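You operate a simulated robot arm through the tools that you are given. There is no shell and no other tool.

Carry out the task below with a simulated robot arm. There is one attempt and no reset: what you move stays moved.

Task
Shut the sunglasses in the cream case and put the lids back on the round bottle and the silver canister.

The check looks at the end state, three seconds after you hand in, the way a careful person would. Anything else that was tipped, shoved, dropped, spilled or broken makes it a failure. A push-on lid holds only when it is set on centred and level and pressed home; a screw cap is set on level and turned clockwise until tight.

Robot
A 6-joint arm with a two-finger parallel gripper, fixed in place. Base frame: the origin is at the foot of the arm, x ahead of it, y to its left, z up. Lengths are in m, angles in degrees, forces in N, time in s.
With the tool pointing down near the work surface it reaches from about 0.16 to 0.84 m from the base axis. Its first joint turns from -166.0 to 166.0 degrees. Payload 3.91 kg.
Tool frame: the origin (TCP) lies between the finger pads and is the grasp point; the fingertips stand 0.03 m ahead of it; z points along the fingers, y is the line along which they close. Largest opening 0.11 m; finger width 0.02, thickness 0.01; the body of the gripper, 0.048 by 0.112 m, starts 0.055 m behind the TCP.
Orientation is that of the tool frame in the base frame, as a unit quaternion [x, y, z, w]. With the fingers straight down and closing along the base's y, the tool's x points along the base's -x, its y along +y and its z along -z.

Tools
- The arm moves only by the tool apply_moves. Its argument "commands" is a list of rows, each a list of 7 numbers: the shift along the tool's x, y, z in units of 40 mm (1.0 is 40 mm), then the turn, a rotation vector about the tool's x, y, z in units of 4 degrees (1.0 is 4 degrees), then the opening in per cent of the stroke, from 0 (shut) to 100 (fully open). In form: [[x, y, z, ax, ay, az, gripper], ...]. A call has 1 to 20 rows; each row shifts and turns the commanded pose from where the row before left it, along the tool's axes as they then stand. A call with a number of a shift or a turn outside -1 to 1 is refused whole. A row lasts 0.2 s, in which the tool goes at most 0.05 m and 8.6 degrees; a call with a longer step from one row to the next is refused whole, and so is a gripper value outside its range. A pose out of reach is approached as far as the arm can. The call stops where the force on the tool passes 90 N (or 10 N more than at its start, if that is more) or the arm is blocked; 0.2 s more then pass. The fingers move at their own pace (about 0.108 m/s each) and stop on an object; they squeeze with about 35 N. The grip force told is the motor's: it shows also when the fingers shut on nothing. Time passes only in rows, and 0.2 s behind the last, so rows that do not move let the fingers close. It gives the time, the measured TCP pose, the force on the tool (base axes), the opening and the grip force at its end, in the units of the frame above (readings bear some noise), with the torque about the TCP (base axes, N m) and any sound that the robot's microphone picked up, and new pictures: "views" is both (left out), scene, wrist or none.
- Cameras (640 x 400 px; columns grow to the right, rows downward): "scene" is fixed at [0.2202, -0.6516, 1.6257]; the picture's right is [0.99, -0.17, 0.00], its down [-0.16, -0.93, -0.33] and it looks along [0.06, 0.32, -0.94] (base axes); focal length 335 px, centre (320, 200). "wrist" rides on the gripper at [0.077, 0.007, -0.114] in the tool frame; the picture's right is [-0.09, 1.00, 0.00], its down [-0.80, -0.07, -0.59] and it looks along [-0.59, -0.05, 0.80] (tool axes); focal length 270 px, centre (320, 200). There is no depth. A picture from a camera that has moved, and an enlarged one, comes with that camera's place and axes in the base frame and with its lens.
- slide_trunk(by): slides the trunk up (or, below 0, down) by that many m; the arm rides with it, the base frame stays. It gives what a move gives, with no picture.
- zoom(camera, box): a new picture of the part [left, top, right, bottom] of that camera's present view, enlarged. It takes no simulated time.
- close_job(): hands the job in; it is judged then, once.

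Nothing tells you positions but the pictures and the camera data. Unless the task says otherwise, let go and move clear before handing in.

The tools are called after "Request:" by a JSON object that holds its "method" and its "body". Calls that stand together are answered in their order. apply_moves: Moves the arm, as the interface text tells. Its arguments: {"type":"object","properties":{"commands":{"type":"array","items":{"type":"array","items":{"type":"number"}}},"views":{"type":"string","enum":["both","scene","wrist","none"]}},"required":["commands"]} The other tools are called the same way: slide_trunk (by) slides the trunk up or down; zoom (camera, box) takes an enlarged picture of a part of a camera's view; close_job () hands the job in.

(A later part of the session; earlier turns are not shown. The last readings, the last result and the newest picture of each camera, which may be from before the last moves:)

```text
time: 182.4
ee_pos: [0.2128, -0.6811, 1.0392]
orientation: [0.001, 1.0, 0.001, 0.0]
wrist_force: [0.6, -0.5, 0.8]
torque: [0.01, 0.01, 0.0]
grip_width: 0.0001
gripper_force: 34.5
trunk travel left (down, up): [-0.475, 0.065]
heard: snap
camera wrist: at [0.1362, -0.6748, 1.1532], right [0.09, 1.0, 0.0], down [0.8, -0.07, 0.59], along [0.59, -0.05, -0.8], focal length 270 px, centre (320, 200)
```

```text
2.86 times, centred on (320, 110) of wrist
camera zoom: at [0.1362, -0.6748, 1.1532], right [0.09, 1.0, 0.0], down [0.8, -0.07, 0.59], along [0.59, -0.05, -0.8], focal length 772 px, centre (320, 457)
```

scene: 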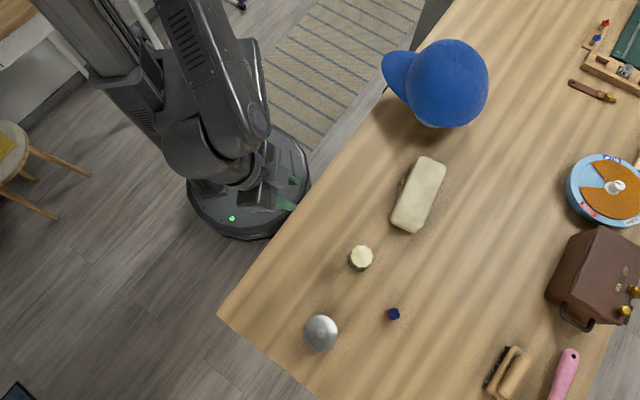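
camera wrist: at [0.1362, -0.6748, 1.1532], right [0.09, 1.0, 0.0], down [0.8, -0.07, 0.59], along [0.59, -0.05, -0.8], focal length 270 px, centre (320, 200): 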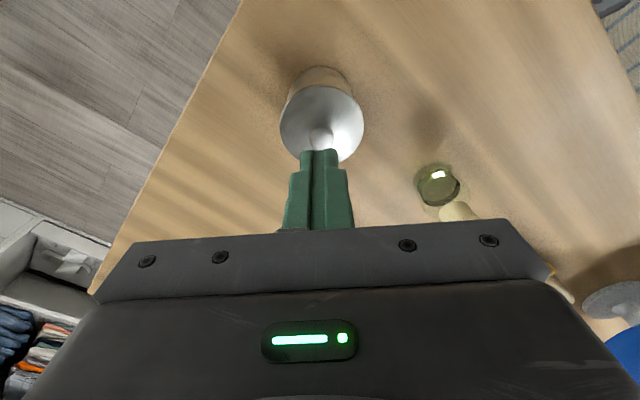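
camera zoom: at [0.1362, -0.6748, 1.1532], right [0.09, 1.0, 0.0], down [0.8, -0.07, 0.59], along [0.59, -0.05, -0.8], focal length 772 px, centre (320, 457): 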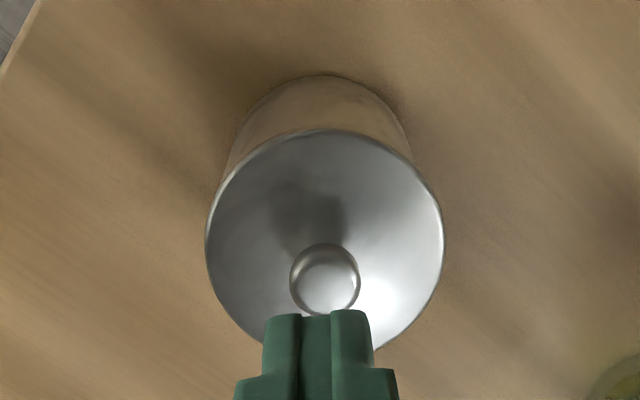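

That release also gave a snap with barely any load, so the lid may be latching when let go. To understand its hold, I'll grip it carefully once more and raise in 0.2 mm steps, reading the pull force.

Request:
{"method": "apply_moves", "body": {"commands": [[0, 0, 0, 0, 0, 0, 30], [0, 0, 0.5, 0, 0, 0, 30], [0, 0, 0.5, 0, 0, 0, 30], [0, 0, 0.12, 0, 0, 0, 30], [0, 0, 0, 0, 0, 0, 22]], "views": "wrist"}}

Request:
{"method": "zoom", "body": {"camera": "wrist", "box": [260, 100, 380, 210]}}

```text
time: 183.6
ee_pos: [0.213, -0.6815, 0.9923]
orientation: [0.002, 1.0, 0.0, 0.0]
wrist_force: [0.2, -0.2, -0.4]
torque: [-0.01, 0.0, 0.01]
grip_width: 0.0242
gripper_force: 0.0
trunk travel left (down, up): [-0.475, 0.065]
camera wrist: at [0.1366, -0.6747, 1.1073], right [0.09, 1.0, 0.0], down [0.8, -0.07, 0.59], along [0.59, -0.05, -0.8], focal length 270 px, centre (320, 200)
```

wrist: 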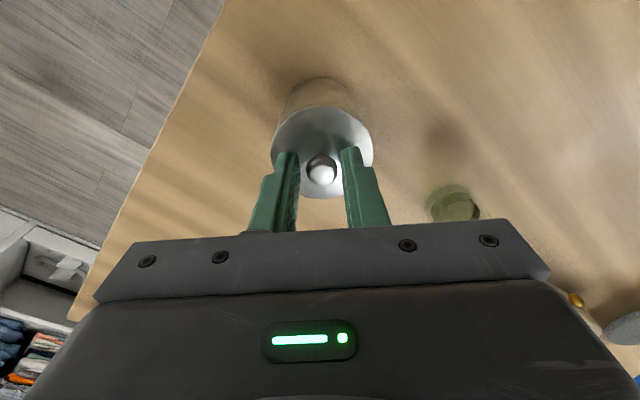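

```text
3.64 times, centred on (320, 155) of wrist
camera zoom: at [0.1366, -0.6747, 1.1073], right [0.09, 1.0, 0.0], down [0.8, -0.07, 0.59], along [0.59, -0.05, -0.8], focal length 983 px, centre (320, 364)
```

zoom: 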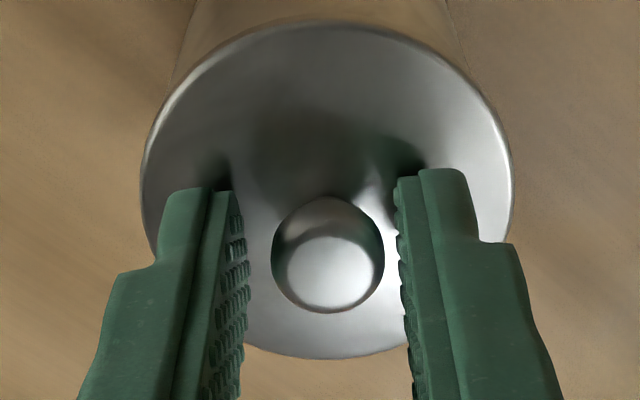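

Request:
{"method": "apply_moves", "body": {"commands": [[0, 0.0175, -0.04, 0, 0, 0, 22], [0, 0, 0, 0, 0, 0, 16], [0, 0, 0, 0, 0, 0, 14.6]], "views": "none"}}

Request:
{"method": "apply_moves", "body": {"commands": [[0, 0, 0, 0, 0, 0, 14.2], [0, 0, 0, 0, 0, 0, 14.2]], "views": "none"}}

Request:
{"method": "apply_moves", "body": {"commands": [[0, 0, 0, 0, 0, 0, 13.6], [0, 0, 0, 0, 0, 0, 13.6]], "views": "none"}}

```text
time: 184.4
ee_pos: [0.214, -0.6799, 0.9954]
orientation: [0.002, 1.0, 0.0, -0.001]
wrist_force: [0.2, 0.1, 0.0]
torque: [0.01, 0.02, -0.01]
grip_width: 0.0171
gripper_force: 1.5
trunk travel left (down, up): [-0.475, 0.065]
```

```text
time: 185.0
ee_pos: [0.2136, -0.6786, 0.9945]
orientation: [0.003, 1.0, 0.002, -0.001]
wrist_force: [-0.8, 0.7, 1.1]
torque: [0.02, 0.01, 0.0]
grip_width: 0.0172
gripper_force: 1.0
trunk travel left (down, up): [-0.475, 0.065]
```

```text
time: 185.6
ee_pos: [0.2135, -0.6805, 0.9946]
orientation: [0.002, 1.0, 0.001, 0.0]
wrist_force: [-0.7, 0.8, 0.4]
torque: [0.0, -0.02, 0.05]
grip_width: 0.0163
gripper_force: 20.4
trunk travel left (down, up): [-0.475, 0.065]
```

Request:
{"method": "apply_moves", "body": {"commands": [[0, 0, -0.01, 0, 0, 0, 13.6], [0, 0, 0, 0, 0, 0, 13.6]], "views": "none"}}

Request:
{"method": "apply_moves", "body": {"commands": [[0, 0, -0.008, 0, 0, 0, 13.6], [0, 0, 0, 0, 0, 0, 13.6]], "views": "none"}}

Request:
{"method": "apply_moves", "body": {"commands": [[0, 0, -0.008, 0, 0, 0, 13.6], [0, 0, 0, 0, 0, 0, 13.6]], "views": "none"}}

Request:
{"method": "apply_moves", "body": {"commands": [[0, 0, -0.008, 0, 0, 0, 13.6], [0, 0, 0, 0, 0, 0, 13.6]], "views": "none"}}

```text
time: 186.2
ee_pos: [0.2123, -0.6801, 0.9948]
orientation: [0.002, 1.0, 0.0, 0.0]
wrist_force: [0.4, 0.1, 0.0]
torque: [0.01, 0.0, -0.01]
grip_width: 0.016
gripper_force: 35.1
trunk travel left (down, up): [-0.475, 0.065]
heard: snap
```

```text
time: 186.8
ee_pos: [0.2136, -0.6797, 0.9958]
orientation: [0.002, 1.0, 0.001, 0.0]
wrist_force: [0.0, 0.1, 0.4]
torque: [-0.01, -0.01, 0.03]
grip_width: 0.0163
gripper_force: 20.7
trunk travel left (down, up): [-0.475, 0.065]
```

```text
time: 187.4
ee_pos: [0.2129, -0.6794, 0.996]
orientation: [0.001, 1.0, 0.002, 0.0]
wrist_force: [-0.1, -0.7, 0.1]
torque: [0.0, 0.0, 0.0]
grip_width: 0.0159
gripper_force: 35.4
trunk travel left (down, up): [-0.475, 0.065]
```

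```text
time: 188.0
ee_pos: [0.2129, -0.6802, 0.996]
orientation: [0.001, 1.0, 0.001, 0.0]
wrist_force: [0.3, 0.2, 0.7]
torque: [-0.01, 0.0, -0.02]
grip_width: 0.0163
gripper_force: 20.8
trunk travel left (down, up): [-0.475, 0.065]
```

It lets go at just 0.4 mm with no real pull, so it was seated but not pressed home while engaged. With the lid still in my grip and aligned, I'll press down now and look for the snap during the press itself.

Request:
{"method": "apply_moves", "body": {"commands": [[0, 0, 0, 0, 0, 0, 8], [0, 0, 0.03, 0, 0, 0, 8], [0, 0, 0, 0, 0, 0, 8]], "views": "none"}}

Request:
{"method": "apply_moves", "body": {"commands": [[0, 0, 0.02, 0, 0, 0, 8], [0, 0, 0, 0, 0, 0, 8]], "views": "none"}}

Request:
{"method": "apply_moves", "body": {"commands": [[0, 0, 0.02, 0, 0, 0, 8], [0, 0, 0, 0, 0, 0, 8]], "views": "none"}}

```text
time: 188.8
ee_pos: [0.2129, -0.6788, 0.9947]
orientation: [0.001, 1.0, 0.0, -0.001]
wrist_force: [0.3, -0.3, 2.0]
torque: [-0.02, -0.03, -0.01]
grip_width: 0.0161
gripper_force: 35.0
trunk travel left (down, up): [-0.475, 0.065]
```

```text
time: 189.4
ee_pos: [0.2119, -0.6795, 0.9945]
orientation: [0.002, 1.0, 0.0, 0.0]
wrist_force: [-0.5, -1.8, 5.7]
torque: [-0.04, 0.03, -0.04]
grip_width: 0.0158
gripper_force: 35.0
trunk travel left (down, up): [-0.475, 0.065]
```

```text
time: 190.0
ee_pos: [0.2131, -0.6789, 0.9949]
orientation: [0.002, 1.0, -0.001, 0.0]
wrist_force: [-2.7, -2.7, 11.6]
torque: [-0.06, 0.17, 0.04]
grip_width: 0.0158
gripper_force: 35.5
trunk travel left (down, up): [-0.475, 0.065]
```

Request:
{"method": "apply_moves", "body": {"commands": [[0.005, -0.008, 0.03, 0, 0, 0, 8], [0, 0, 0, 0, 0, 0, 8]], "views": "none"}}

Request:
{"method": "apply_moves", "body": {"commands": [[0.005, -0.008, 0.03, 0, 0, 0, 8], [0, 0, 0, 0, 0, 0, 8]], "views": "none"}}

Request:
{"method": "apply_moves", "body": {"commands": [[0.005, -0.008, 0.03, 0, 0, 0, 8], [0, 0, 0, 0, 0, 0, 8]], "views": "none"}}

```text
time: 190.6
ee_pos: [0.2116, -0.6791, 0.9958]
orientation: [0.001, 1.0, -0.002, 0.0]
wrist_force: [-0.5, -5.6, 23.7]
torque: [-0.14, 0.03, -0.01]
grip_width: 0.0157
gripper_force: 35.1
trunk travel left (down, up): [-0.475, 0.065]
```

```text
time: 191.2
ee_pos: [0.2125, -0.6786, 0.994]
orientation: [0.001, 1.0, -0.002, 0.001]
wrist_force: [2.0, -7.7, 34.8]
torque: [-0.18, -0.14, 0.02]
grip_width: 0.0159
gripper_force: 35.2
trunk travel left (down, up): [-0.475, 0.065]
```

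```text
time: 191.8
ee_pos: [0.2123, -0.6785, 0.9947]
orientation: [0.001, 1.0, -0.003, 0.001]
wrist_force: [4.1, -6.1, 38.3]
torque: [-0.1, -0.18, 0.0]
grip_width: 0.0159
gripper_force: 35.1
trunk travel left (down, up): [-0.475, 0.065]
```

Request:
{"method": "apply_moves", "body": {"commands": [[0, 0.012, -0.06, 0, 0, 0, 8], [0, 0, 0, 0, 0, 0, 8], [0, 0.012, -0.05, 0, 0, 0, 8], [0, 0, 0, 0, 0, 0, 8]], "views": "none"}}

Request:
{"method": "apply_moves", "body": {"commands": [[0, 0, -0.02, 0, 0, 0, 8], [0, 0, 0, 0, 0, 0, 8], [0, 0, 0, 0, 0, 0, 8]], "views": "none"}}

```text
time: 192.8
ee_pos: [0.2124, -0.6788, 0.9942]
orientation: [0.002, 1.0, -0.001, 0.001]
wrist_force: [3.1, -9.6, 23.7]
torque: [-0.28, -0.26, -0.04]
grip_width: 0.0159
gripper_force: 35.5
trunk travel left (down, up): [-0.475, 0.065]
```

```text
time: 193.6
ee_pos: [0.2122, -0.6793, 0.9937]
orientation: [0.001, 1.0, 0.0, -0.001]
wrist_force: [2.3, -5.5, 15.2]
torque: [-0.17, -0.06, 0.02]
grip_width: 0.0156
gripper_force: 35.4
trunk travel left (down, up): [-0.475, 0.065]
```

Request:
{"method": "apply_moves", "body": {"commands": [[0, -0.02, -0.02, 0, 0, 0, 8], [0, 0, 0, 0, 0, 0, 8], [0, 0, 0, 0, 0, 0, 8]], "views": "none"}}

Request:
{"method": "apply_moves", "body": {"commands": [[0, 0, -0.015, 0, 0, 0, 8], [0, 0, 0, 0, 0, 0, 8], [0, 0, 0, 0, 0, 0, 8]], "views": "wrist"}}

Request:
{"method": "zoom", "body": {"camera": "wrist", "box": [260, 60, 380, 150]}}

```text
time: 194.4
ee_pos: [0.2123, -0.6798, 0.9939]
orientation: [0.002, 1.0, 0.001, -0.001]
wrist_force: [-0.3, 0.5, 0.6]
torque: [-0.01, 0.03, 0.03]
grip_width: 0.0159
gripper_force: 34.9
trunk travel left (down, up): [-0.475, 0.065]
```

```text
time: 195.2
ee_pos: [0.2122, -0.6808, 0.9966]
orientation: [0.002, 1.0, 0.0, 0.0]
wrist_force: [-0.2, 0.0, 1.1]
torque: [-0.03, -0.01, 0.01]
grip_width: 0.0159
gripper_force: 35.0
trunk travel left (down, up): [-0.475, 0.065]
camera wrist: at [0.136, -0.6742, 1.1104], right [0.09, 1.0, 0.0], down [0.8, -0.07, 0.59], along [0.59, -0.05, -0.8], focal length 270 px, centre (320, 200)
```

wrist: 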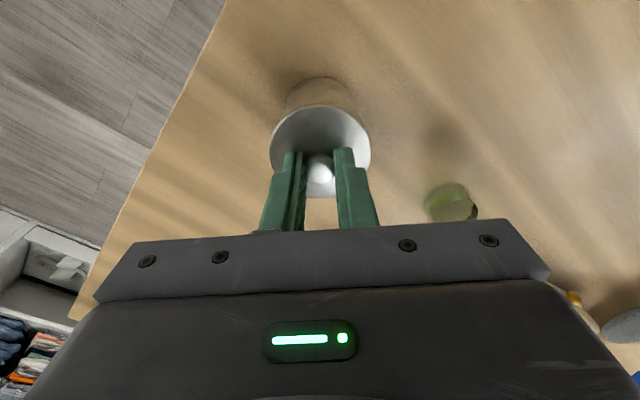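

```text
4.44 times, centred on (320, 105) of wrist
camera zoom: at [0.136, -0.6742, 1.1104], right [0.09, 1.0, 0.0], down [0.8, -0.07, 0.59], along [0.59, -0.05, -0.8], focal length 1201 px, centre (320, 622)
```

zoom: 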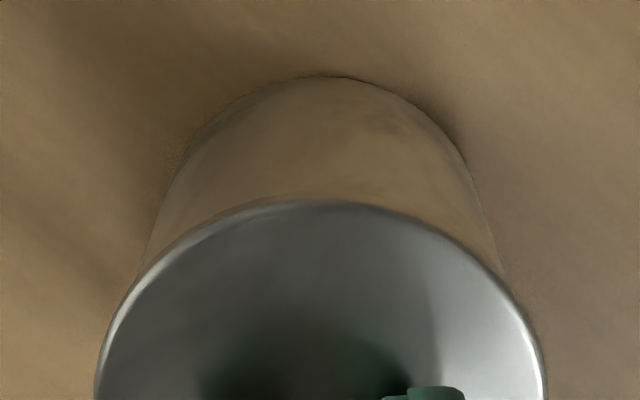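

Request:
{"method": "apply_moves", "body": {"commands": [[0, 0, 0, 0, 0, 0, 14], [0, 0, 0, 0, 0, 0, 16], [0, 0, 0, 0, 0, 0, 20]], "views": "none"}}

Request:
{"method": "apply_moves", "body": {"commands": [[0, 0, 0, 0, 0, 0, 30], [0, 0, -0.3, 0, 0, 0, 36], [0, 0, -0.8, 0, 0, 0, 36]], "views": "wrist"}}

Request:
{"method": "zoom", "body": {"camera": "wrist", "box": [240, 40, 400, 180]}}

```text
time: 196.0
ee_pos: [0.2121, -0.6802, 0.9945]
orientation: [0.001, 1.0, 0.001, -0.001]
wrist_force: [-0.8, -0.5, 0.3]
torque: [0.01, 0.02, 0.02]
grip_width: 0.0221
gripper_force: 0.1
trunk travel left (down, up): [-0.475, 0.065]
heard: snap
```

```text
time: 196.8
ee_pos: [0.2127, -0.6806, 1.0409]
orientation: [0.002, 1.0, 0.0, 0.0]
wrist_force: [-0.6, -0.7, -0.1]
torque: [0.01, -0.01, 0.0]
grip_width: 0.0394
gripper_force: 0.1
trunk travel left (down, up): [-0.475, 0.065]
camera wrist: at [0.1355, -0.6736, 1.1554], right [0.09, 1.0, 0.0], down [0.8, -0.07, 0.59], along [0.59, -0.05, -0.8], focal length 270 px, centre (320, 200)
```

wrist: 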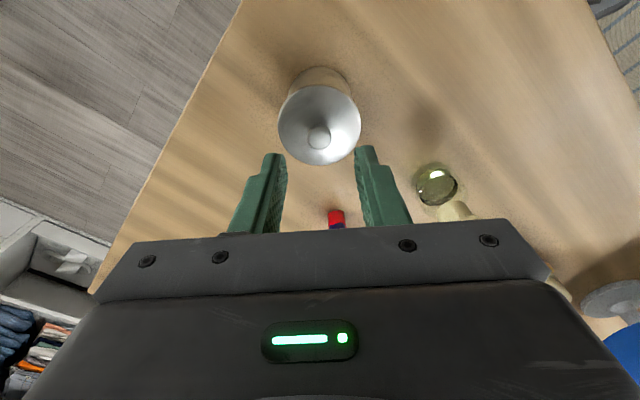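

```text
2.86 times, centred on (320, 110) of wrist
camera zoom: at [0.1355, -0.6736, 1.1554], right [0.09, 1.0, 0.0], down [0.8, -0.07, 0.59], along [0.59, -0.05, -0.8], focal length 772 px, centre (320, 457)
```

zoom: 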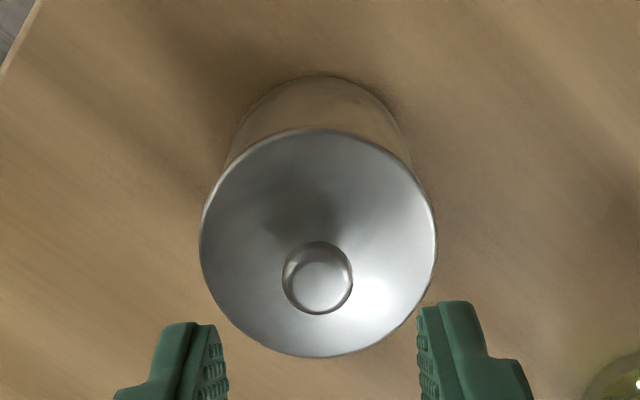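

A snap exactly on letting go, so it engages when free to settle. Now I'll press it from above with closed fingers while it's engaged, and listen.

Request:
{"method": "apply_moves", "body": {"commands": [[-0.02, -0.005, 0, 0, 0, 0, 10], [0, 0, 0, 0, 0, 0, 0], [0, 0, 0, 0, 0, 0, 0], [0, 0, 0.6, 0, 0, 0, 0], [0, 0, 0.12, 0, 0, 0, 0]], "views": "wrist"}}

Request:
{"method": "zoom", "body": {"camera": "wrist", "box": [240, 60, 400, 200]}}

```text
time: 198.0
ee_pos: [0.2137, -0.6812, 1.0109]
orientation: [0.002, 1.0, 0.001, 0.0]
wrist_force: [0.2, 0.5, 1.2]
torque: [0.0, -0.02, 0.02]
grip_width: 0.0
gripper_force: 34.9
trunk travel left (down, up): [-0.475, 0.065]
camera wrist: at [0.1367, -0.6743, 1.1254], right [0.09, 1.0, 0.0], down [0.8, -0.07, 0.59], along [0.59, -0.05, -0.8], focal length 270 px, centre (320, 200)
```

wrist: 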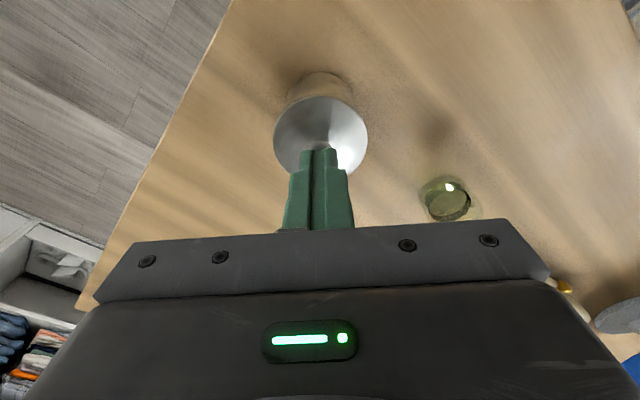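

```text
2.86 times, centred on (320, 130) of wrist
camera zoom: at [0.1367, -0.6743, 1.1254], right [0.09, 1.0, 0.0], down [0.8, -0.07, 0.59], along [0.59, -0.05, -0.8], focal length 772 px, centre (320, 400)
```

zoom: 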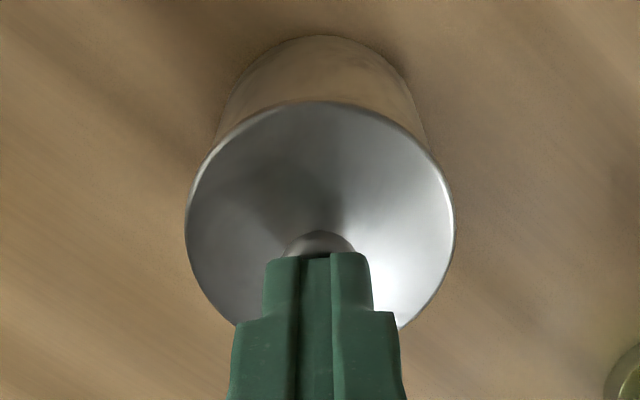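

Request:
{"method": "apply_moves", "body": {"commands": [[0, 0, 0.04, 0, 0, 0, 0], [0, 0, 0.04, 0, 0, 0, 0], [0, 0, 0, 0, 0, 0, 0]], "views": "none"}}

Request:
{"method": "apply_moves", "body": {"commands": [[0, 0, 0.03, 0, 0, 0, 0], [0, 0, 0, 0, 0, 0, 0]], "views": "none"}}

Request:
{"method": "apply_moves", "body": {"commands": [[0, 0, 0.03, 0, 0, 0, 0], [0, 0, 0, 0, 0, 0, 0]], "views": "none"}}

Request:
{"method": "apply_moves", "body": {"commands": [[-0.004, -0.006, 0.03, 0, 0, 0, 0], [0, 0, 0, 0, 0, 0, 0]], "views": "none"}}

```text
time: 198.8
ee_pos: [0.2142, -0.6809, 1.0087]
orientation: [0.002, 1.0, 0.001, 0.0]
wrist_force: [0.1, -0.2, -0.2]
torque: [-0.02, 0.0, -0.02]
grip_width: 0.0
gripper_force: 34.7
trunk travel left (down, up): [-0.475, 0.065]
```

```text
time: 199.4
ee_pos: [0.2119, -0.6806, 1.0087]
orientation: [0.0, 1.0, 0.0, 0.0]
wrist_force: [0.7, -2.8, 6.6]
torque: [-0.06, -0.06, 0.03]
grip_width: 0.0
gripper_force: 34.9
trunk travel left (down, up): [-0.475, 0.065]
```

```text
time: 200.0
ee_pos: [0.2111, -0.6805, 1.008]
orientation: [0.002, 1.0, -0.001, 0.0]
wrist_force: [1.5, -5.7, 17.3]
torque: [-0.17, -0.03, -0.05]
grip_width: 0.0
gripper_force: 34.7
trunk travel left (down, up): [-0.475, 0.065]
```

```text
time: 200.6
ee_pos: [0.2127, -0.6803, 1.0072]
orientation: [0.0, 1.0, -0.002, -0.001]
wrist_force: [1.9, -8.9, 27.4]
torque: [-0.26, -0.08, 0.0]
grip_width: 0.0001
gripper_force: 34.8
trunk travel left (down, up): [-0.475, 0.065]
```

Request:
{"method": "apply_moves", "body": {"commands": [[0, -0.015, 0.0, 0, 0, 0, 0], [0, -0.01, 0, 0, 0, 0, 0], [0, 0, 0, 0, 0, 0, 0]], "views": "none"}}

Request:
{"method": "apply_moves", "body": {"commands": [[0, -0.005, 0.04, 0, 0, 0, 0], [0, 0, 0, 0, 0, 0, 0]], "views": "none"}}

```text
time: 201.4
ee_pos: [0.2131, -0.6802, 1.0074]
orientation: [0.001, 1.0, -0.001, -0.001]
wrist_force: [0.9, -7.7, 30.3]
torque: [-0.19, 0.05, -0.01]
grip_width: 0.0001
gripper_force: 34.8
trunk travel left (down, up): [-0.475, 0.065]
```

```text
time: 202.0
ee_pos: [0.2126, -0.6803, 1.0072]
orientation: [0.002, 1.0, -0.002, 0.0]
wrist_force: [2.7, -4.7, 37.1]
torque: [-0.09, -0.04, -0.01]
grip_width: 0.0
gripper_force: 34.6
trunk travel left (down, up): [-0.475, 0.065]
```

Now I'll unload in small steps, nulling the sideways force, and listen.

Request:
{"method": "apply_moves", "body": {"commands": [[-0.006, -0.01, -0.04, 0, 0, 0, 0], [0, 0, 0, 0, 0, 0, 0]], "views": "none"}}

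Request:
{"method": "apply_moves", "body": {"commands": [[0, -0.005, -0.04, 0, 0, 0, 0], [0, 0, 0, 0, 0, 0, 0]], "views": "none"}}

Request:
{"method": "apply_moves", "body": {"commands": [[0, 0, -0.04, 0, 0, 0, 0], [0, 0, 0, 0, 0, 0, 0]], "views": "none"}}

Request:
{"method": "apply_moves", "body": {"commands": [[0, 0, -0.04, 0, 0, 0, 0], [0, 0, 0, 0, 0, 0, 0]], "views": "none"}}

```text
time: 202.6
ee_pos: [0.2126, -0.6805, 1.0073]
orientation: [0.001, 1.0, 0.0, 0.001]
wrist_force: [-0.2, -2.5, 29.9]
torque: [-0.06, 0.05, 0.04]
grip_width: 0.0001
gripper_force: 35.2
trunk travel left (down, up): [-0.475, 0.065]
```

```text
time: 203.2
ee_pos: [0.2123, -0.6807, 1.0075]
orientation: [0.002, 1.0, -0.001, 0.0]
wrist_force: [-3.3, 0.3, 22.8]
torque: [0.02, 0.07, -0.02]
grip_width: 0.0
gripper_force: 34.1
trunk travel left (down, up): [-0.475, 0.065]
```

```text
time: 203.8
ee_pos: [0.2113, -0.6814, 1.008]
orientation: [0.002, 1.0, 0.001, -0.001]
wrist_force: [-3.5, 3.8, 11.3]
torque: [0.13, 0.1, -0.04]
grip_width: 0.0001
gripper_force: 35.0
trunk travel left (down, up): [-0.475, 0.065]
```

```text
time: 204.4
ee_pos: [0.2133, -0.6825, 1.0083]
orientation: [0.001, 1.0, 0.001, 0.0]
wrist_force: [-0.2, 0.9, 0.5]
torque: [0.03, -0.03, 0.01]
grip_width: 0.0
gripper_force: 34.5
trunk travel left (down, up): [-0.475, 0.065]
```

No snap in either direction this time: it stayed engaged through a 37 N press. I'll do one careful lift test in very small steps to see whether it now holds the canister.

Request:
{"method": "apply_moves", "body": {"commands": [[0, 0, -0.4, 0, 0, 0, 0], [0, 0, -0.5, 0, 0, 0, 30], [0, 0, 0, 0, 0, 0, 30]], "views": "wrist"}}

Request:
{"method": "zoom", "body": {"camera": "wrist", "box": [240, 40, 400, 180]}}

```text
time: 205.2
ee_pos: [0.2124, -0.6826, 1.0456]
orientation: [0.001, 1.0, 0.001, 0.0]
wrist_force: [0.2, 0.3, -0.7]
torque: [-0.02, -0.01, -0.01]
grip_width: 0.0328
gripper_force: 0.2
trunk travel left (down, up): [-0.475, 0.065]
camera wrist: at [0.1363, -0.6764, 1.1595], right [0.09, 1.0, 0.0], down [0.8, -0.07, 0.59], along [0.59, -0.05, -0.8], focal length 270 px, centre (320, 200)
```

wrist: 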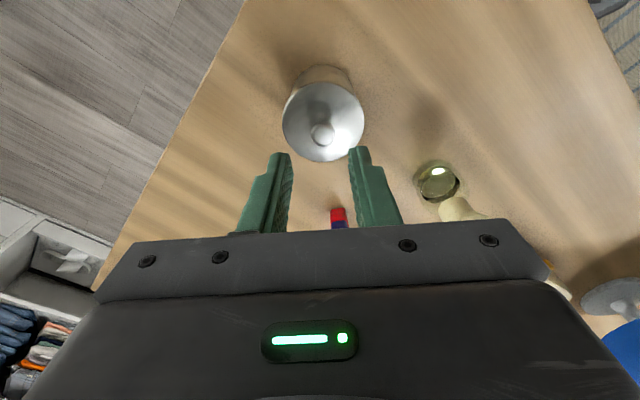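

```text
2.86 times, centred on (320, 110) of wrist
camera zoom: at [0.1363, -0.6764, 1.1595], right [0.09, 1.0, 0.0], down [0.8, -0.07, 0.59], along [0.59, -0.05, -0.8], focal length 772 px, centre (320, 457)
```

zoom: 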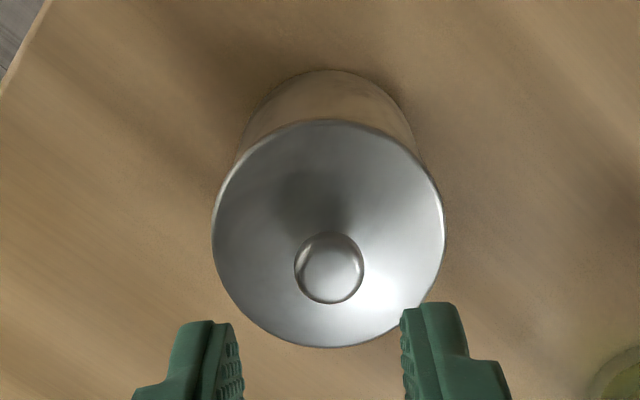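

Request:
{"method": "apply_moves", "body": {"commands": [[0, 0.06, 0.3, 0, 0, 0, 30], [0, 0, 0.5, 0, 0, 0, 30], [0, 0, 0.44, 0, 0, 0, 30], [0, 0, 0, 0, 0, 0, 22]], "views": "wrist"}}

Request:
{"method": "zoom", "body": {"camera": "wrist", "box": [260, 100, 380, 210]}}

```text
time: 206.2
ee_pos: [0.2132, -0.6793, 0.9956]
orientation: [0.002, 1.0, 0.001, 0.0]
wrist_force: [-0.2, 0.3, 0.0]
torque: [0.04, -0.02, 0.0]
grip_width: 0.0241
gripper_force: 0.1
trunk travel left (down, up): [-0.475, 0.065]
camera wrist: at [0.1366, -0.6725, 1.1096], right [0.09, 1.0, 0.0], down [0.8, -0.07, 0.59], along [0.59, -0.05, -0.8], focal length 270 px, centre (320, 200)
```

wrist: 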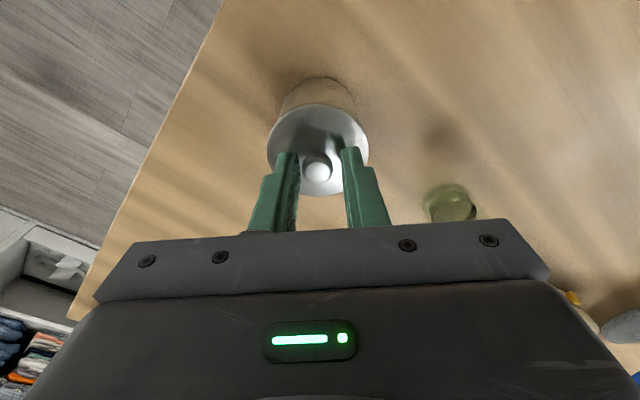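

```text
3.64 times, centred on (320, 155) of wrist
camera zoom: at [0.1366, -0.6725, 1.1096], right [0.09, 1.0, 0.0], down [0.8, -0.07, 0.59], along [0.59, -0.05, -0.8], focal length 983 px, centre (320, 364)
```

zoom: 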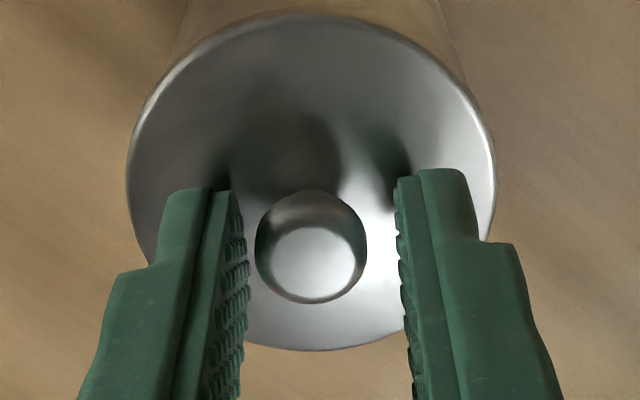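

Request:
{"method": "apply_moves", "body": {"commands": [[0, -0.043, 0, 0, 0, 0, 22], [0, 0, 0, 0, 0, 0, 17], [0, 0, 0, 0, 0, 0, 15]], "views": "none"}}

Request:
{"method": "apply_moves", "body": {"commands": [[0, 0, 0, 0, 0, 0, 14.3], [0, 0, 0, 0, 0, 0, 14.3]], "views": "none"}}

Request:
{"method": "apply_moves", "body": {"commands": [[0, 0, 0, 0, 0, 0, 13.7], [0, 0, 0, 0, 0, 0, 13.7]], "views": "none"}}

```text
time: 207.0
ee_pos: [0.2133, -0.6804, 0.9946]
orientation: [0.001, 1.0, 0.001, 0.001]
wrist_force: [-0.7, 0.9, 0.3]
torque: [0.01, 0.02, 0.01]
grip_width: 0.0168
gripper_force: 1.3
trunk travel left (down, up): [-0.475, 0.065]
heard: snap
```

```text
time: 207.6
ee_pos: [0.2141, -0.6814, 0.9951]
orientation: [0.002, 1.0, 0.001, 0.0]
wrist_force: [-0.5, -0.3, 0.1]
torque: [-0.01, -0.02, 0.0]
grip_width: 0.0168
gripper_force: 1.2
trunk travel left (down, up): [-0.475, 0.065]
```

```text
time: 208.2
ee_pos: [0.213, -0.6813, 0.9954]
orientation: [0.002, 1.0, 0.001, 0.0]
wrist_force: [0.4, 0.1, -0.3]
torque: [0.02, -0.03, -0.03]
grip_width: 0.0163
gripper_force: 1.1
trunk travel left (down, up): [-0.475, 0.065]
```

The snaps alternate strictly (engage, release), and a tiny sideways touch released it, so it's sitting at the edge of its seating tolerance. I'll map where it engages by nudging the free lid sideways in small steps with the gripper slightly open.

Request:
{"method": "apply_moves", "body": {"commands": [[0, 0, 0, 0, 0, 0, 15.5], [0, 0, 0, 0, 0, 0, 18], [0, 0, 0, 0, 0, 0, 18]], "views": "none"}}

Request:
{"method": "apply_moves", "body": {"commands": [[0, 0.03, 0, 0, 0, 0, 18], [0, 0, 0, 0, 0, 0, 18]], "views": "none"}}

Request:
{"method": "apply_moves", "body": {"commands": [[0, 0.02, 0, 0, 0, 0, 18], [0, 0, 0, 0, 0, 0, 18]], "views": "none"}}

Request:
{"method": "apply_moves", "body": {"commands": [[0, 0.01, 0, 0, 0, 0, 18], [0, 0, 0, 0, 0, 0, 18]], "views": "none"}}

```text
time: 209.0
ee_pos: [0.213, -0.6798, 0.9956]
orientation: [0.001, 1.0, 0.001, 0.0]
wrist_force: [-0.3, 0.4, -0.2]
torque: [0.01, 0.01, -0.03]
grip_width: 0.0198
gripper_force: 0.1
trunk travel left (down, up): [-0.475, 0.065]
heard: snap
```

```text
time: 209.6
ee_pos: [0.2118, -0.6791, 0.9951]
orientation: [0.002, 1.0, 0.001, 0.0]
wrist_force: [-0.1, 0.6, -0.7]
torque: [0.02, -0.02, -0.04]
grip_width: 0.0199
gripper_force: 0.2
trunk travel left (down, up): [-0.475, 0.065]
```

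```text
time: 210.2
ee_pos: [0.2137, -0.6788, 0.9955]
orientation: [0.002, 1.0, 0.001, -0.001]
wrist_force: [1.3, -0.4, -0.7]
torque: [0.02, 0.03, 0.01]
grip_width: 0.0201
gripper_force: 0.4
trunk travel left (down, up): [-0.475, 0.065]
```

```text
time: 210.8
ee_pos: [0.2121, -0.6808, 0.9953]
orientation: [0.001, 1.0, 0.0, 0.0]
wrist_force: [-0.7, -0.6, 0.5]
torque: [-0.04, -0.01, 0.0]
grip_width: 0.0202
gripper_force: 0.8
trunk travel left (down, up): [-0.475, 0.065]
```

Request:
{"method": "apply_moves", "body": {"commands": [[0, 0.01, 0, 0, 0, 0, 18], [0, 0, 0, 0, 0, 0, 18]], "views": "none"}}

Request:
{"method": "apply_moves", "body": {"commands": [[0, 0.01, 0, 0, 0, 0, 18], [0, 0, 0, 0, 0, 0, 18]], "views": "none"}}

Request:
{"method": "apply_moves", "body": {"commands": [[0, 0.01, 0, 0, 0, 0, 18], [0, 0, 0, 0, 0, 0, 18]], "views": "wrist"}}

Request:
{"method": "zoom", "body": {"camera": "wrist", "box": [250, 60, 390, 210]}}

```text
time: 211.4
ee_pos: [0.2132, -0.6785, 0.9955]
orientation: [0.001, 1.0, 0.001, 0.0]
wrist_force: [0.3, -1.2, -0.8]
torque: [-0.02, 0.0, -0.02]
grip_width: 0.0203
gripper_force: 0.1
trunk travel left (down, up): [-0.475, 0.065]
```

```text
time: 212.0
ee_pos: [0.2122, -0.6779, 0.9961]
orientation: [0.002, 1.0, 0.001, 0.0]
wrist_force: [-0.3, -1.4, -0.2]
torque: [-0.05, 0.03, -0.03]
grip_width: 0.0202
gripper_force: 0.6
trunk travel left (down, up): [-0.475, 0.065]
```

```text
time: 212.6
ee_pos: [0.2133, -0.6772, 0.9962]
orientation: [0.002, 1.0, 0.001, 0.0]
wrist_force: [-0.7, -1.5, -0.1]
torque: [-0.04, -0.01, 0.0]
grip_width: 0.0202
gripper_force: 0.5
trunk travel left (down, up): [-0.475, 0.065]
camera wrist: at [0.1365, -0.6717, 1.1108], right [0.09, 1.0, 0.0], down [0.8, -0.07, 0.59], along [0.59, -0.05, -0.8], focal length 270 px, centre (320, 200)
```

wrist: 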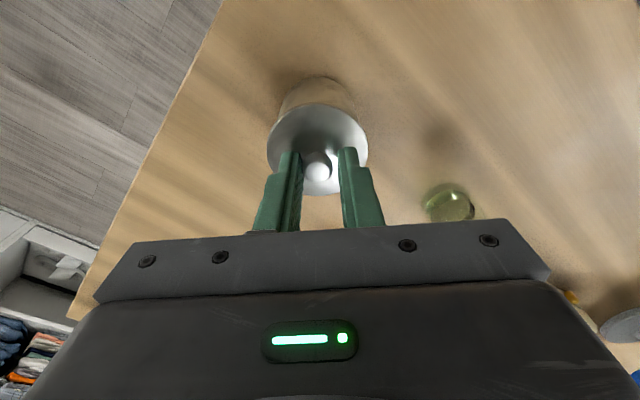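

```text
2.67 times, centred on (320, 135) of wrist
camera zoom: at [0.1365, -0.6717, 1.1108], right [0.09, 1.0, 0.0], down [0.8, -0.07, 0.59], along [0.59, -0.05, -0.8], focal length 721 px, centre (320, 373)
```

zoom: 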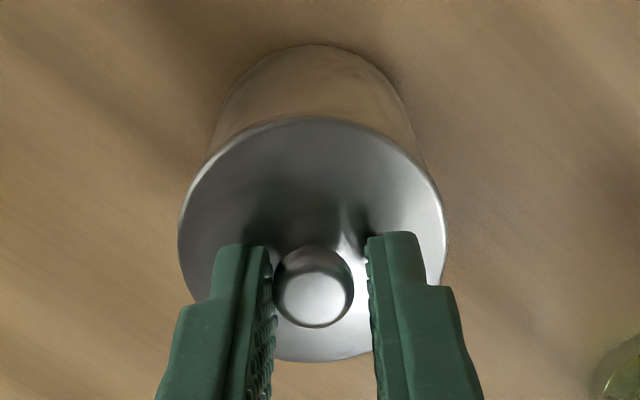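

Pushing sideways moved canister and lid together with no release, so it's engaged and coupled. I'll back the finger off, rise, and give one final straight press on the knob.

Request:
{"method": "apply_moves", "body": {"commands": [[0, -0.04, 0, 0, 0, 0, 18], [0, 0, 0, 0, 0, 0, 24], [0, 0, -0.4, 0, 0, 0, 30], [0, 0, -0.75, 0, 0, 0, 30], [0, 0, 0, 0, 0, 0, 0], [0, 0, 0, 0, 0, 0, 0]], "views": "wrist"}}

Request:
{"method": "zoom", "body": {"camera": "wrist", "box": [240, 40, 400, 180]}}

```text
time: 214.0
ee_pos: [0.2142, -0.6793, 1.0431]
orientation: [0.002, 1.0, 0.001, 0.001]
wrist_force: [-1.2, 0.1, 0.9]
torque: [0.02, -0.01, 0.02]
grip_width: 0.0
gripper_force: 34.7
trunk travel left (down, up): [-0.475, 0.065]
camera wrist: at [0.1371, -0.6726, 1.1571], right [0.09, 1.0, 0.0], down [0.8, -0.07, 0.59], along [0.59, -0.05, -0.8], focal length 270 px, centre (320, 200)
```

wrist: 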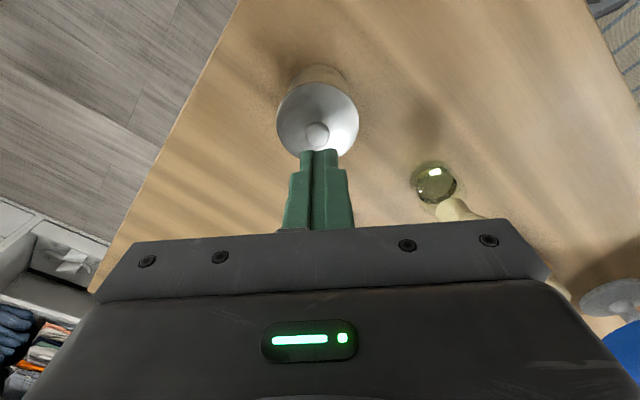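

```text
2.86 times, centred on (320, 110) of wrist
camera zoom: at [0.1371, -0.6726, 1.1571], right [0.09, 1.0, 0.0], down [0.8, -0.07, 0.59], along [0.59, -0.05, -0.8], focal length 772 px, centre (320, 457)
```

zoom: 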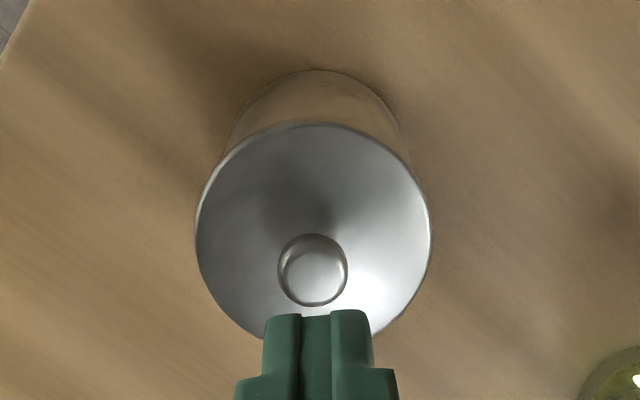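

Request:
{"method": "apply_moves", "body": {"commands": [[0.0175, -0.035, 0, 0, 0, 0, 0], [0, 0, 0.6, 0, 0, 0, 0], [0, 0, 0.2, 0, 0, 0, 0], [0, 0, 0.06, 0, 0, 0, 0], [0, 0, 0, 0, 0, 0, 0]], "views": "none"}}

Request:
{"method": "apply_moves", "body": {"commands": [[0, -0.004, 0.04, 0, 0, 0, 0], [0, 0, 0, 0, 0, 0, 0]], "views": "none"}}

Request:
{"method": "apply_moves", "body": {"commands": [[-0.003, -0.008, 0.04, 0, 0, 0, 0], [0, 0, 0, 0, 0, 0, 0]], "views": "none"}}

```text
time: 215.2
ee_pos: [0.2123, -0.6798, 1.0067]
orientation: [0.001, 1.0, 0.0, 0.001]
wrist_force: [0.5, -0.2, 5.5]
torque: [-0.03, -0.06, 0.02]
grip_width: 0.0
gripper_force: 34.9
trunk travel left (down, up): [-0.475, 0.065]
```

```text
time: 215.8
ee_pos: [0.2123, -0.6811, 1.0085]
orientation: [0.001, 1.0, -0.001, 0.0]
wrist_force: [2.0, -1.8, 14.8]
torque: [-0.08, -0.1, -0.01]
grip_width: 0.0001
gripper_force: 34.6
trunk travel left (down, up): [-0.475, 0.065]
```

```text
time: 216.4
ee_pos: [0.2133, -0.6811, 1.0082]
orientation: [0.001, 1.0, -0.002, 0.001]
wrist_force: [3.1, -3.3, 29.6]
torque: [-0.09, -0.1, 0.0]
grip_width: 0.0002
gripper_force: 35.1
trunk travel left (down, up): [-0.475, 0.065]
```

Request:
{"method": "apply_moves", "body": {"commands": [[-0.008, -0.01, 0.04, 0, 0, 0, 0], [0, 0, 0, 0, 0, 0, 0]], "views": "none"}}

Request:
{"method": "apply_moves", "body": {"commands": [[-0.004, -0.008, 0.04, 0, 0, 0, 0], [0, 0, 0, 0, 0, 0, 0]], "views": "none"}}

Request:
{"method": "apply_moves", "body": {"commands": [[0, 0, -0.06, 0, 0, 0, 0], [0, 0, 0, 0, 0, 0, 0]], "views": "none"}}

Request:
{"method": "apply_moves", "body": {"commands": [[0, 0, -0.06, 0, 0, 0, 0], [0, 0, 0, 0, 0, 0, 0]], "views": "none"}}

```text
time: 217.0
ee_pos: [0.2122, -0.6802, 1.0066]
orientation: [0.001, 1.0, -0.004, 0.001]
wrist_force: [3.5, -3.3, 39.7]
torque: [-0.14, -0.11, 0.02]
grip_width: 0.0001
gripper_force: 35.0
trunk travel left (down, up): [-0.475, 0.065]
```

```text
time: 217.6
ee_pos: [0.2136, -0.6814, 1.0059]
orientation: [0.002, 1.0, -0.004, 0.0]
wrist_force: [1.1, -1.9, 44.3]
torque: [-0.08, -0.06, -0.02]
grip_width: 0.0
gripper_force: 35.3
trunk travel left (down, up): [-0.475, 0.065]
```

```text
time: 218.2
ee_pos: [0.2126, -0.6808, 1.0079]
orientation: [0.002, 1.0, -0.002, 0.001]
wrist_force: [2.3, -4.6, 36.8]
torque: [-0.09, -0.1, 0.0]
grip_width: 0.0002
gripper_force: 34.8
trunk travel left (down, up): [-0.475, 0.065]
```

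```text
time: 218.8
ee_pos: [0.2132, -0.6808, 1.0066]
orientation: [0.002, 1.0, 0.001, 0.0]
wrist_force: [1.6, -2.2, 25.8]
torque: [-0.05, -0.07, -0.01]
grip_width: 0.0
gripper_force: 35.9
trunk travel left (down, up): [-0.475, 0.065]
```

Request:
{"method": "apply_moves", "body": {"commands": [[0, 0, -0.06, 0, 0, 0, 0], [0, 0, 0, 0, 0, 0, 0]], "views": "none"}}

Request:
{"method": "apply_moves", "body": {"commands": [[0, 0, -0.06, 0, 0, 0, 0], [0, 0, 0, 0, 0, 0, 0]], "views": "none"}}

Request:
{"method": "apply_moves", "body": {"commands": [[0, 0, -0.3, 0, 0, 0, 0], [0, 0, -0.6, 0, 0, 0, 0], [0, 0, 0, 0, 0, 0, 0]], "views": "wrist"}}

```text
time: 219.4
ee_pos: [0.2129, -0.6817, 1.0084]
orientation: [0.002, 1.0, 0.002, -0.001]
wrist_force: [-0.2, -0.8, 8.3]
torque: [-0.03, -0.04, 0.02]
grip_width: 0.0
gripper_force: 34.6
trunk travel left (down, up): [-0.475, 0.065]
```

```text
time: 220.0
ee_pos: [0.2143, -0.682, 1.0088]
orientation: [0.001, 1.0, 0.002, 0.0]
wrist_force: [0.1, -0.3, -0.2]
torque: [-0.01, 0.01, 0.01]
grip_width: 0.0001
gripper_force: 34.7
trunk travel left (down, up): [-0.475, 0.065]
```

```text
time: 220.8
ee_pos: [0.2137, -0.6815, 1.0477]
orientation: [0.002, 1.0, 0.001, 0.001]
wrist_force: [0.0, 0.4, 0.5]
torque: [-0.01, -0.03, 0.03]
grip_width: 0.0
gripper_force: 35.2
trunk travel left (down, up): [-0.475, 0.065]
camera wrist: at [0.1371, -0.675, 1.1622], right [0.09, 1.0, 0.0], down [0.8, -0.07, 0.59], along [0.59, -0.05, -0.8], focal length 270 px, centre (320, 200)
```

wrist: 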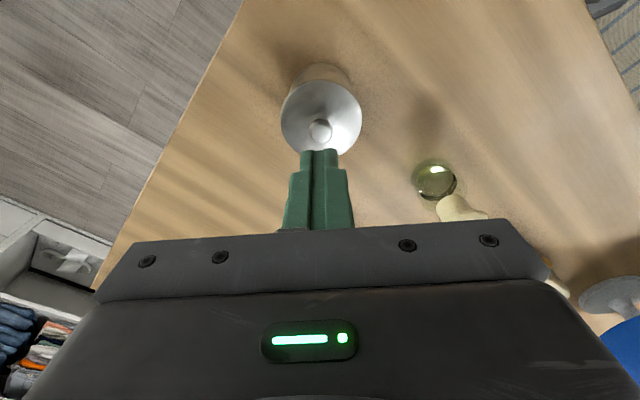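

Comparing the images, the canister itself stayed put and the lid slid about 1.4 mm on it, so it isn't really held yet. I need true centring in both x and y. I'll look from the +y side for the x offset.

Request:
{"method": "apply_moves", "body": {"commands": [[0, 0, -1, 0, 0, 0, 0], [0, 0.885, 0, 0, 0, 0.5, 0], [0, 0.885, 0, 0, 0, 0, 0], [0, 0.885, 0, 0, 0, 0, 0], [0, 0.885, 0, 0, 0, 0, 0], [0, 0, 0, 0, 0, 1, 50], [0, 0, 0, 0, 0, 1, 100], [0, 0, 0, 0, 0, 1, 100], [0, 0, 0, 0, 0, 1, 100], [0, 0, 0, 0, 0, 1, 100], [0, 0, 0, 0, 0, 1, 100], [0, 0, 0, 0, 0, 1, 100], [0, 0, 0, 0, 0, 1, 100], [0, 0, 0, 0, 0, 1, 100], [0, 0, 0, 0, 0, 1, 100], [0, 0, 0, 0, 0, 1, 100], [0, 0, 0, 0, 0, 1, 100], [0, 0, 0, 0, 0, 1, 100], [0, 0, 0, 0, 0, 1, 100], [0, 0, 0, 0, 0, 1, 100]], "views": "none"}}

Request:
{"method": "apply_moves", "body": {"commands": [[0, 0, 0, 0, 0, 1, 100], [0, 0, 0, 0, 0, 1, 100], [0, 0, 0, 0, 0, 1, 100], [0, 0, 0, 0, 0, 1, 100], [0, 0, 0, 0, 0, 1, 100], [0, 0, 0, 0, 0, 1, 100], [0, 0, 0, 0, 0, 1, 100]], "views": "both"}}

```text
time: 225.0
ee_pos: [0.2175, -0.5408, 1.0863]
orientation: [0.517, 0.856, 0.0, -0.002]
wrist_force: [0.2, -0.3, -0.4]
torque: [0.01, -0.02, -0.02]
grip_width: 0.11
gripper_force: 0.1
trunk travel left (down, up): [-0.475, 0.065]
```

```text
time: 226.6
ee_pos: [0.2168, -0.541, 1.0883]
orientation: [0.708, 0.706, 0.001, 0.0]
wrist_force: [0.3, -0.8, 0.3]
torque: [0.0, 0.01, -0.01]
grip_width: 0.1102
gripper_force: 0.0
trunk travel left (down, up): [-0.475, 0.065]
camera wrist: at [0.225, -0.4648, 1.2021], right [1.0, -0.09, 0.0], down [-0.07, -0.8, 0.59], along [-0.06, -0.59, -0.8], focal length 270 px, centre (320, 200)
```

scene: 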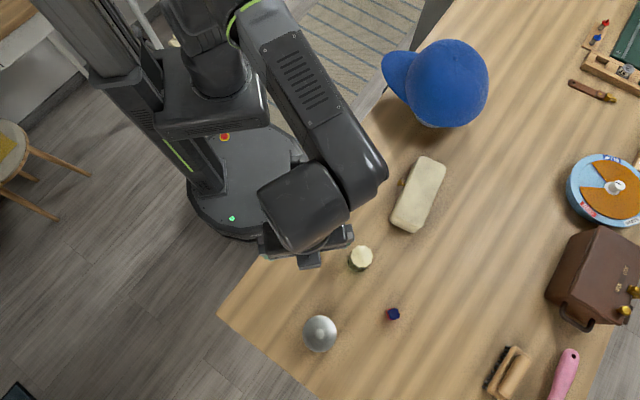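
wrist: 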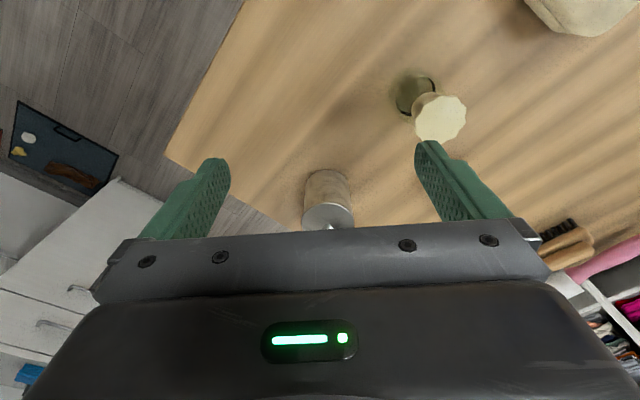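

Request:
{"method": "apply_moves", "body": {"commands": [[0, 0, 0, 0, -1, 0, 60], [0, 0, 0, 0, -1, 0, 60], [0, 0, 0, 0, -1, 0, 60], [0, 0, 0, 0, -1, 0, 60], [0, 0, 0, 0, -1, 0, 60], [0, 0, 0, 0, -1, 0, 60], [0, 0, 0, 0, -1, 0, 60], [0, 0, 0, 0, -1, 0, 60], [0.443, 0, 0.647, 0, 0, 0, 60], [0.443, 0, 0.647, 0, 0, 0, 60], [0.3, 0, 0.45, 0, 0, 0, 60], [0, 0, 0, 0, 0, 0, 60]], "views": "both"}}

Request:
{"method": "zoom", "body": {"camera": "wrist", "box": [280, 130, 380, 235]}}

```text
time: 229.2
ee_pos: [0.2171, -0.5372, 1.0022]
orientation: [0.681, 0.679, -0.195, 0.194]
wrist_force: [0.2, -0.2, 0.0]
torque: [-0.02, 0.0, 0.0]
grip_width: 0.0661
gripper_force: 0.0
trunk travel left (down, up): [-0.475, 0.065]
camera wrist: at [0.2235, -0.4123, 1.0581], right [1.0, -0.08, 0.05], down [-0.07, -0.37, 0.93], along [-0.05, -0.93, -0.37], focal length 270 px, centre (320, 200)
```

scene: 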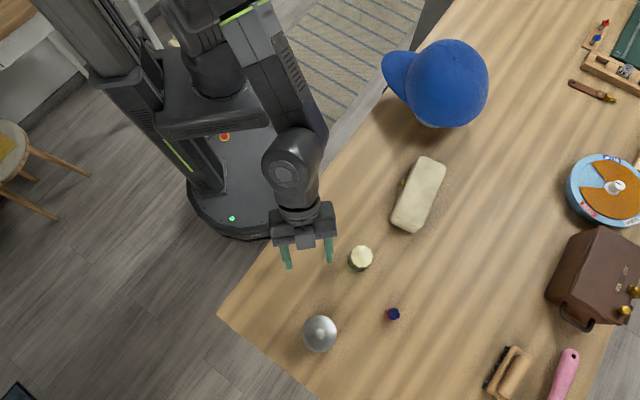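
wrist: 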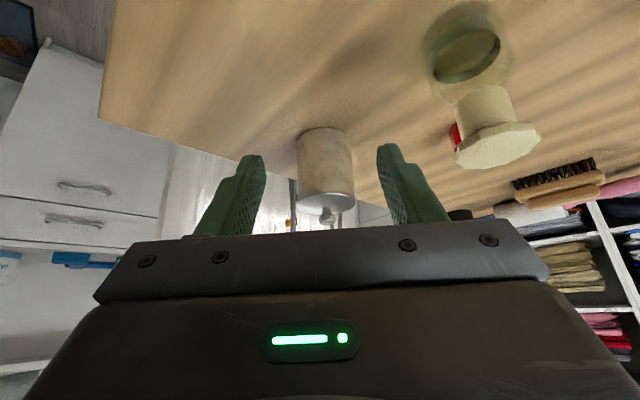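

```text
3.81 times, centred on (330, 182) of wrist
camera zoom: at [0.2235, -0.4123, 1.0581], right [1.0, -0.08, 0.05], down [-0.07, -0.37, 0.93], along [-0.05, -0.93, -0.37], focal length 1030 px, centre (282, 267)
```

zoom: 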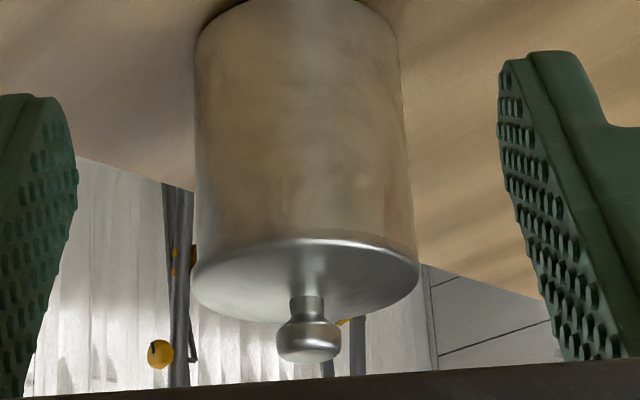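

Request:
{"method": "zoom", "body": {"camera": "wrist", "box": [290, 165, 330, 215]}}

Request:
{"method": "zoom", "body": {"camera": "wrist", "box": [325, 165, 365, 215]}}

```text
8.00 times, centred on (310, 190) of wrist
camera zoom: at [0.2235, -0.4123, 1.0581], right [1.0, -0.08, 0.05], down [-0.07, -0.37, 0.93], along [-0.05, -0.93, -0.37], focal length 2162 px, centre (400, 280)
```

zoom: 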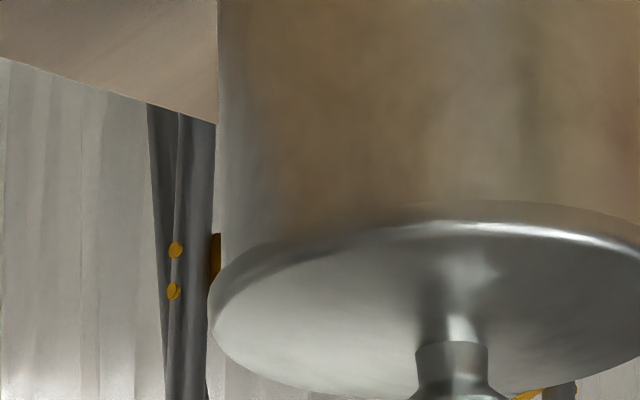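

```text
8.00 times, centred on (345, 190) of wrist
camera zoom: at [0.2235, -0.4123, 1.0581], right [1.0, -0.08, 0.05], down [-0.07, -0.37, 0.93], along [-0.05, -0.93, -0.37], focal length 2162 px, centre (120, 280)
```

zoom: 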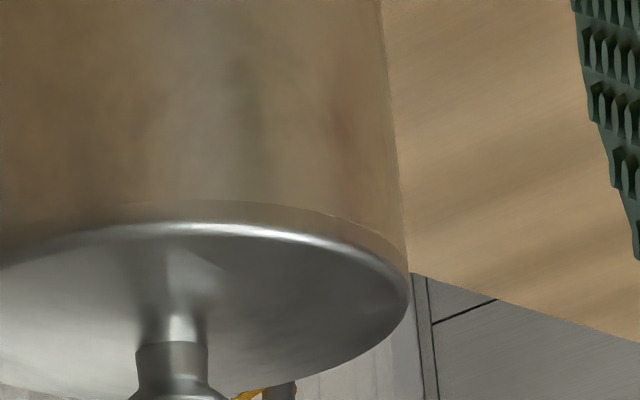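

From this side the lid is about 0.6 mm off toward -x. I'll level the tool, and in this orientation use a light grip on the knob to shift it +0.6 mm in x.

Request:
{"method": "apply_moves", "body": {"commands": [[0, 0, -0.5, 0, 1, 0, 36], [0, 0, -0.5, 0, 1, 0, 30], [0, 0, 0, 0, 1, 0, 30], [0, 0, 0, 0, 1, 0, 30], [0, 0, 0, 0, 1, 0, 30], [0, 0, 0, 0, 1, 0, 30], [0, 0, 0, 0, 1, 0, 30], [0, 0, 0, 0, 1, 0, 30], [0, 0, -0.5, 0, 0, 0, 30], [-0.9, 0, 0, 0, 0, 0, 30], [-0.9, 0, 0, 0, 0, 0, 30], [-0.9, 0, 0, 0, 0, 0, 30], [-0.9, 0, 0, 0, 0, 0, 30], [0, 0, 0, 0, 0, 0, 30]], "views": "wrist"}}

Request:
{"method": "zoom", "body": {"camera": "wrist", "box": [240, 40, 400, 180]}}

```text
time: 232.2
ee_pos: [0.2177, -0.6622, 1.0596]
orientation: [0.708, 0.706, 0.001, -0.001]
wrist_force: [-0.2, -0.1, 0.3]
torque: [0.03, 0.02, 0.01]
grip_width: 0.0331
gripper_force: 0.0
trunk travel left (down, up): [-0.475, 0.065]
camera wrist: at [0.2256, -0.5859, 1.1736], right [1.0, -0.09, 0.0], down [-0.07, -0.8, 0.59], along [-0.05, -0.59, -0.8], focal length 270 px, centre (320, 200)
```

wrist: 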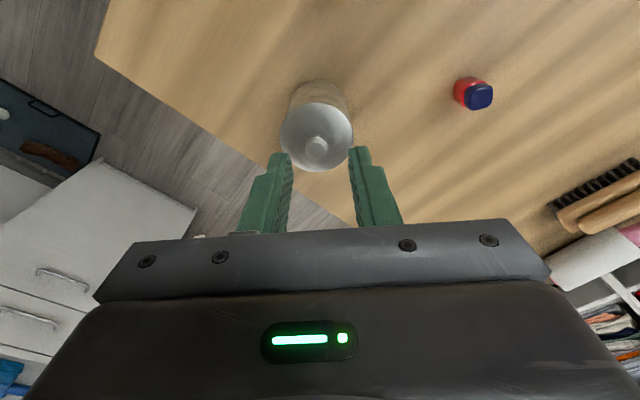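

```text
2.86 times, centred on (320, 110) of wrist
camera zoom: at [0.2256, -0.5859, 1.1736], right [1.0, -0.09, 0.0], down [-0.07, -0.8, 0.59], along [-0.05, -0.59, -0.8], focal length 772 px, centre (320, 457)
```

zoom: 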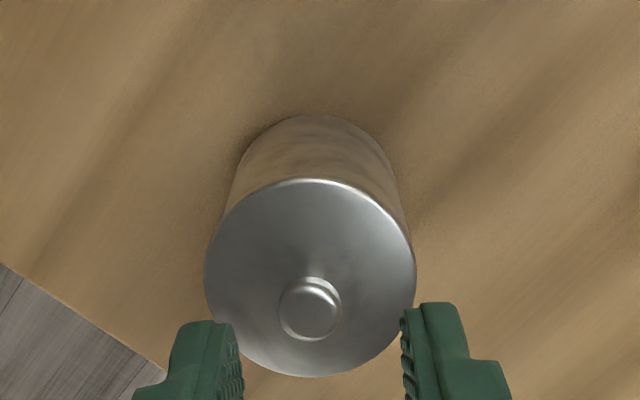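

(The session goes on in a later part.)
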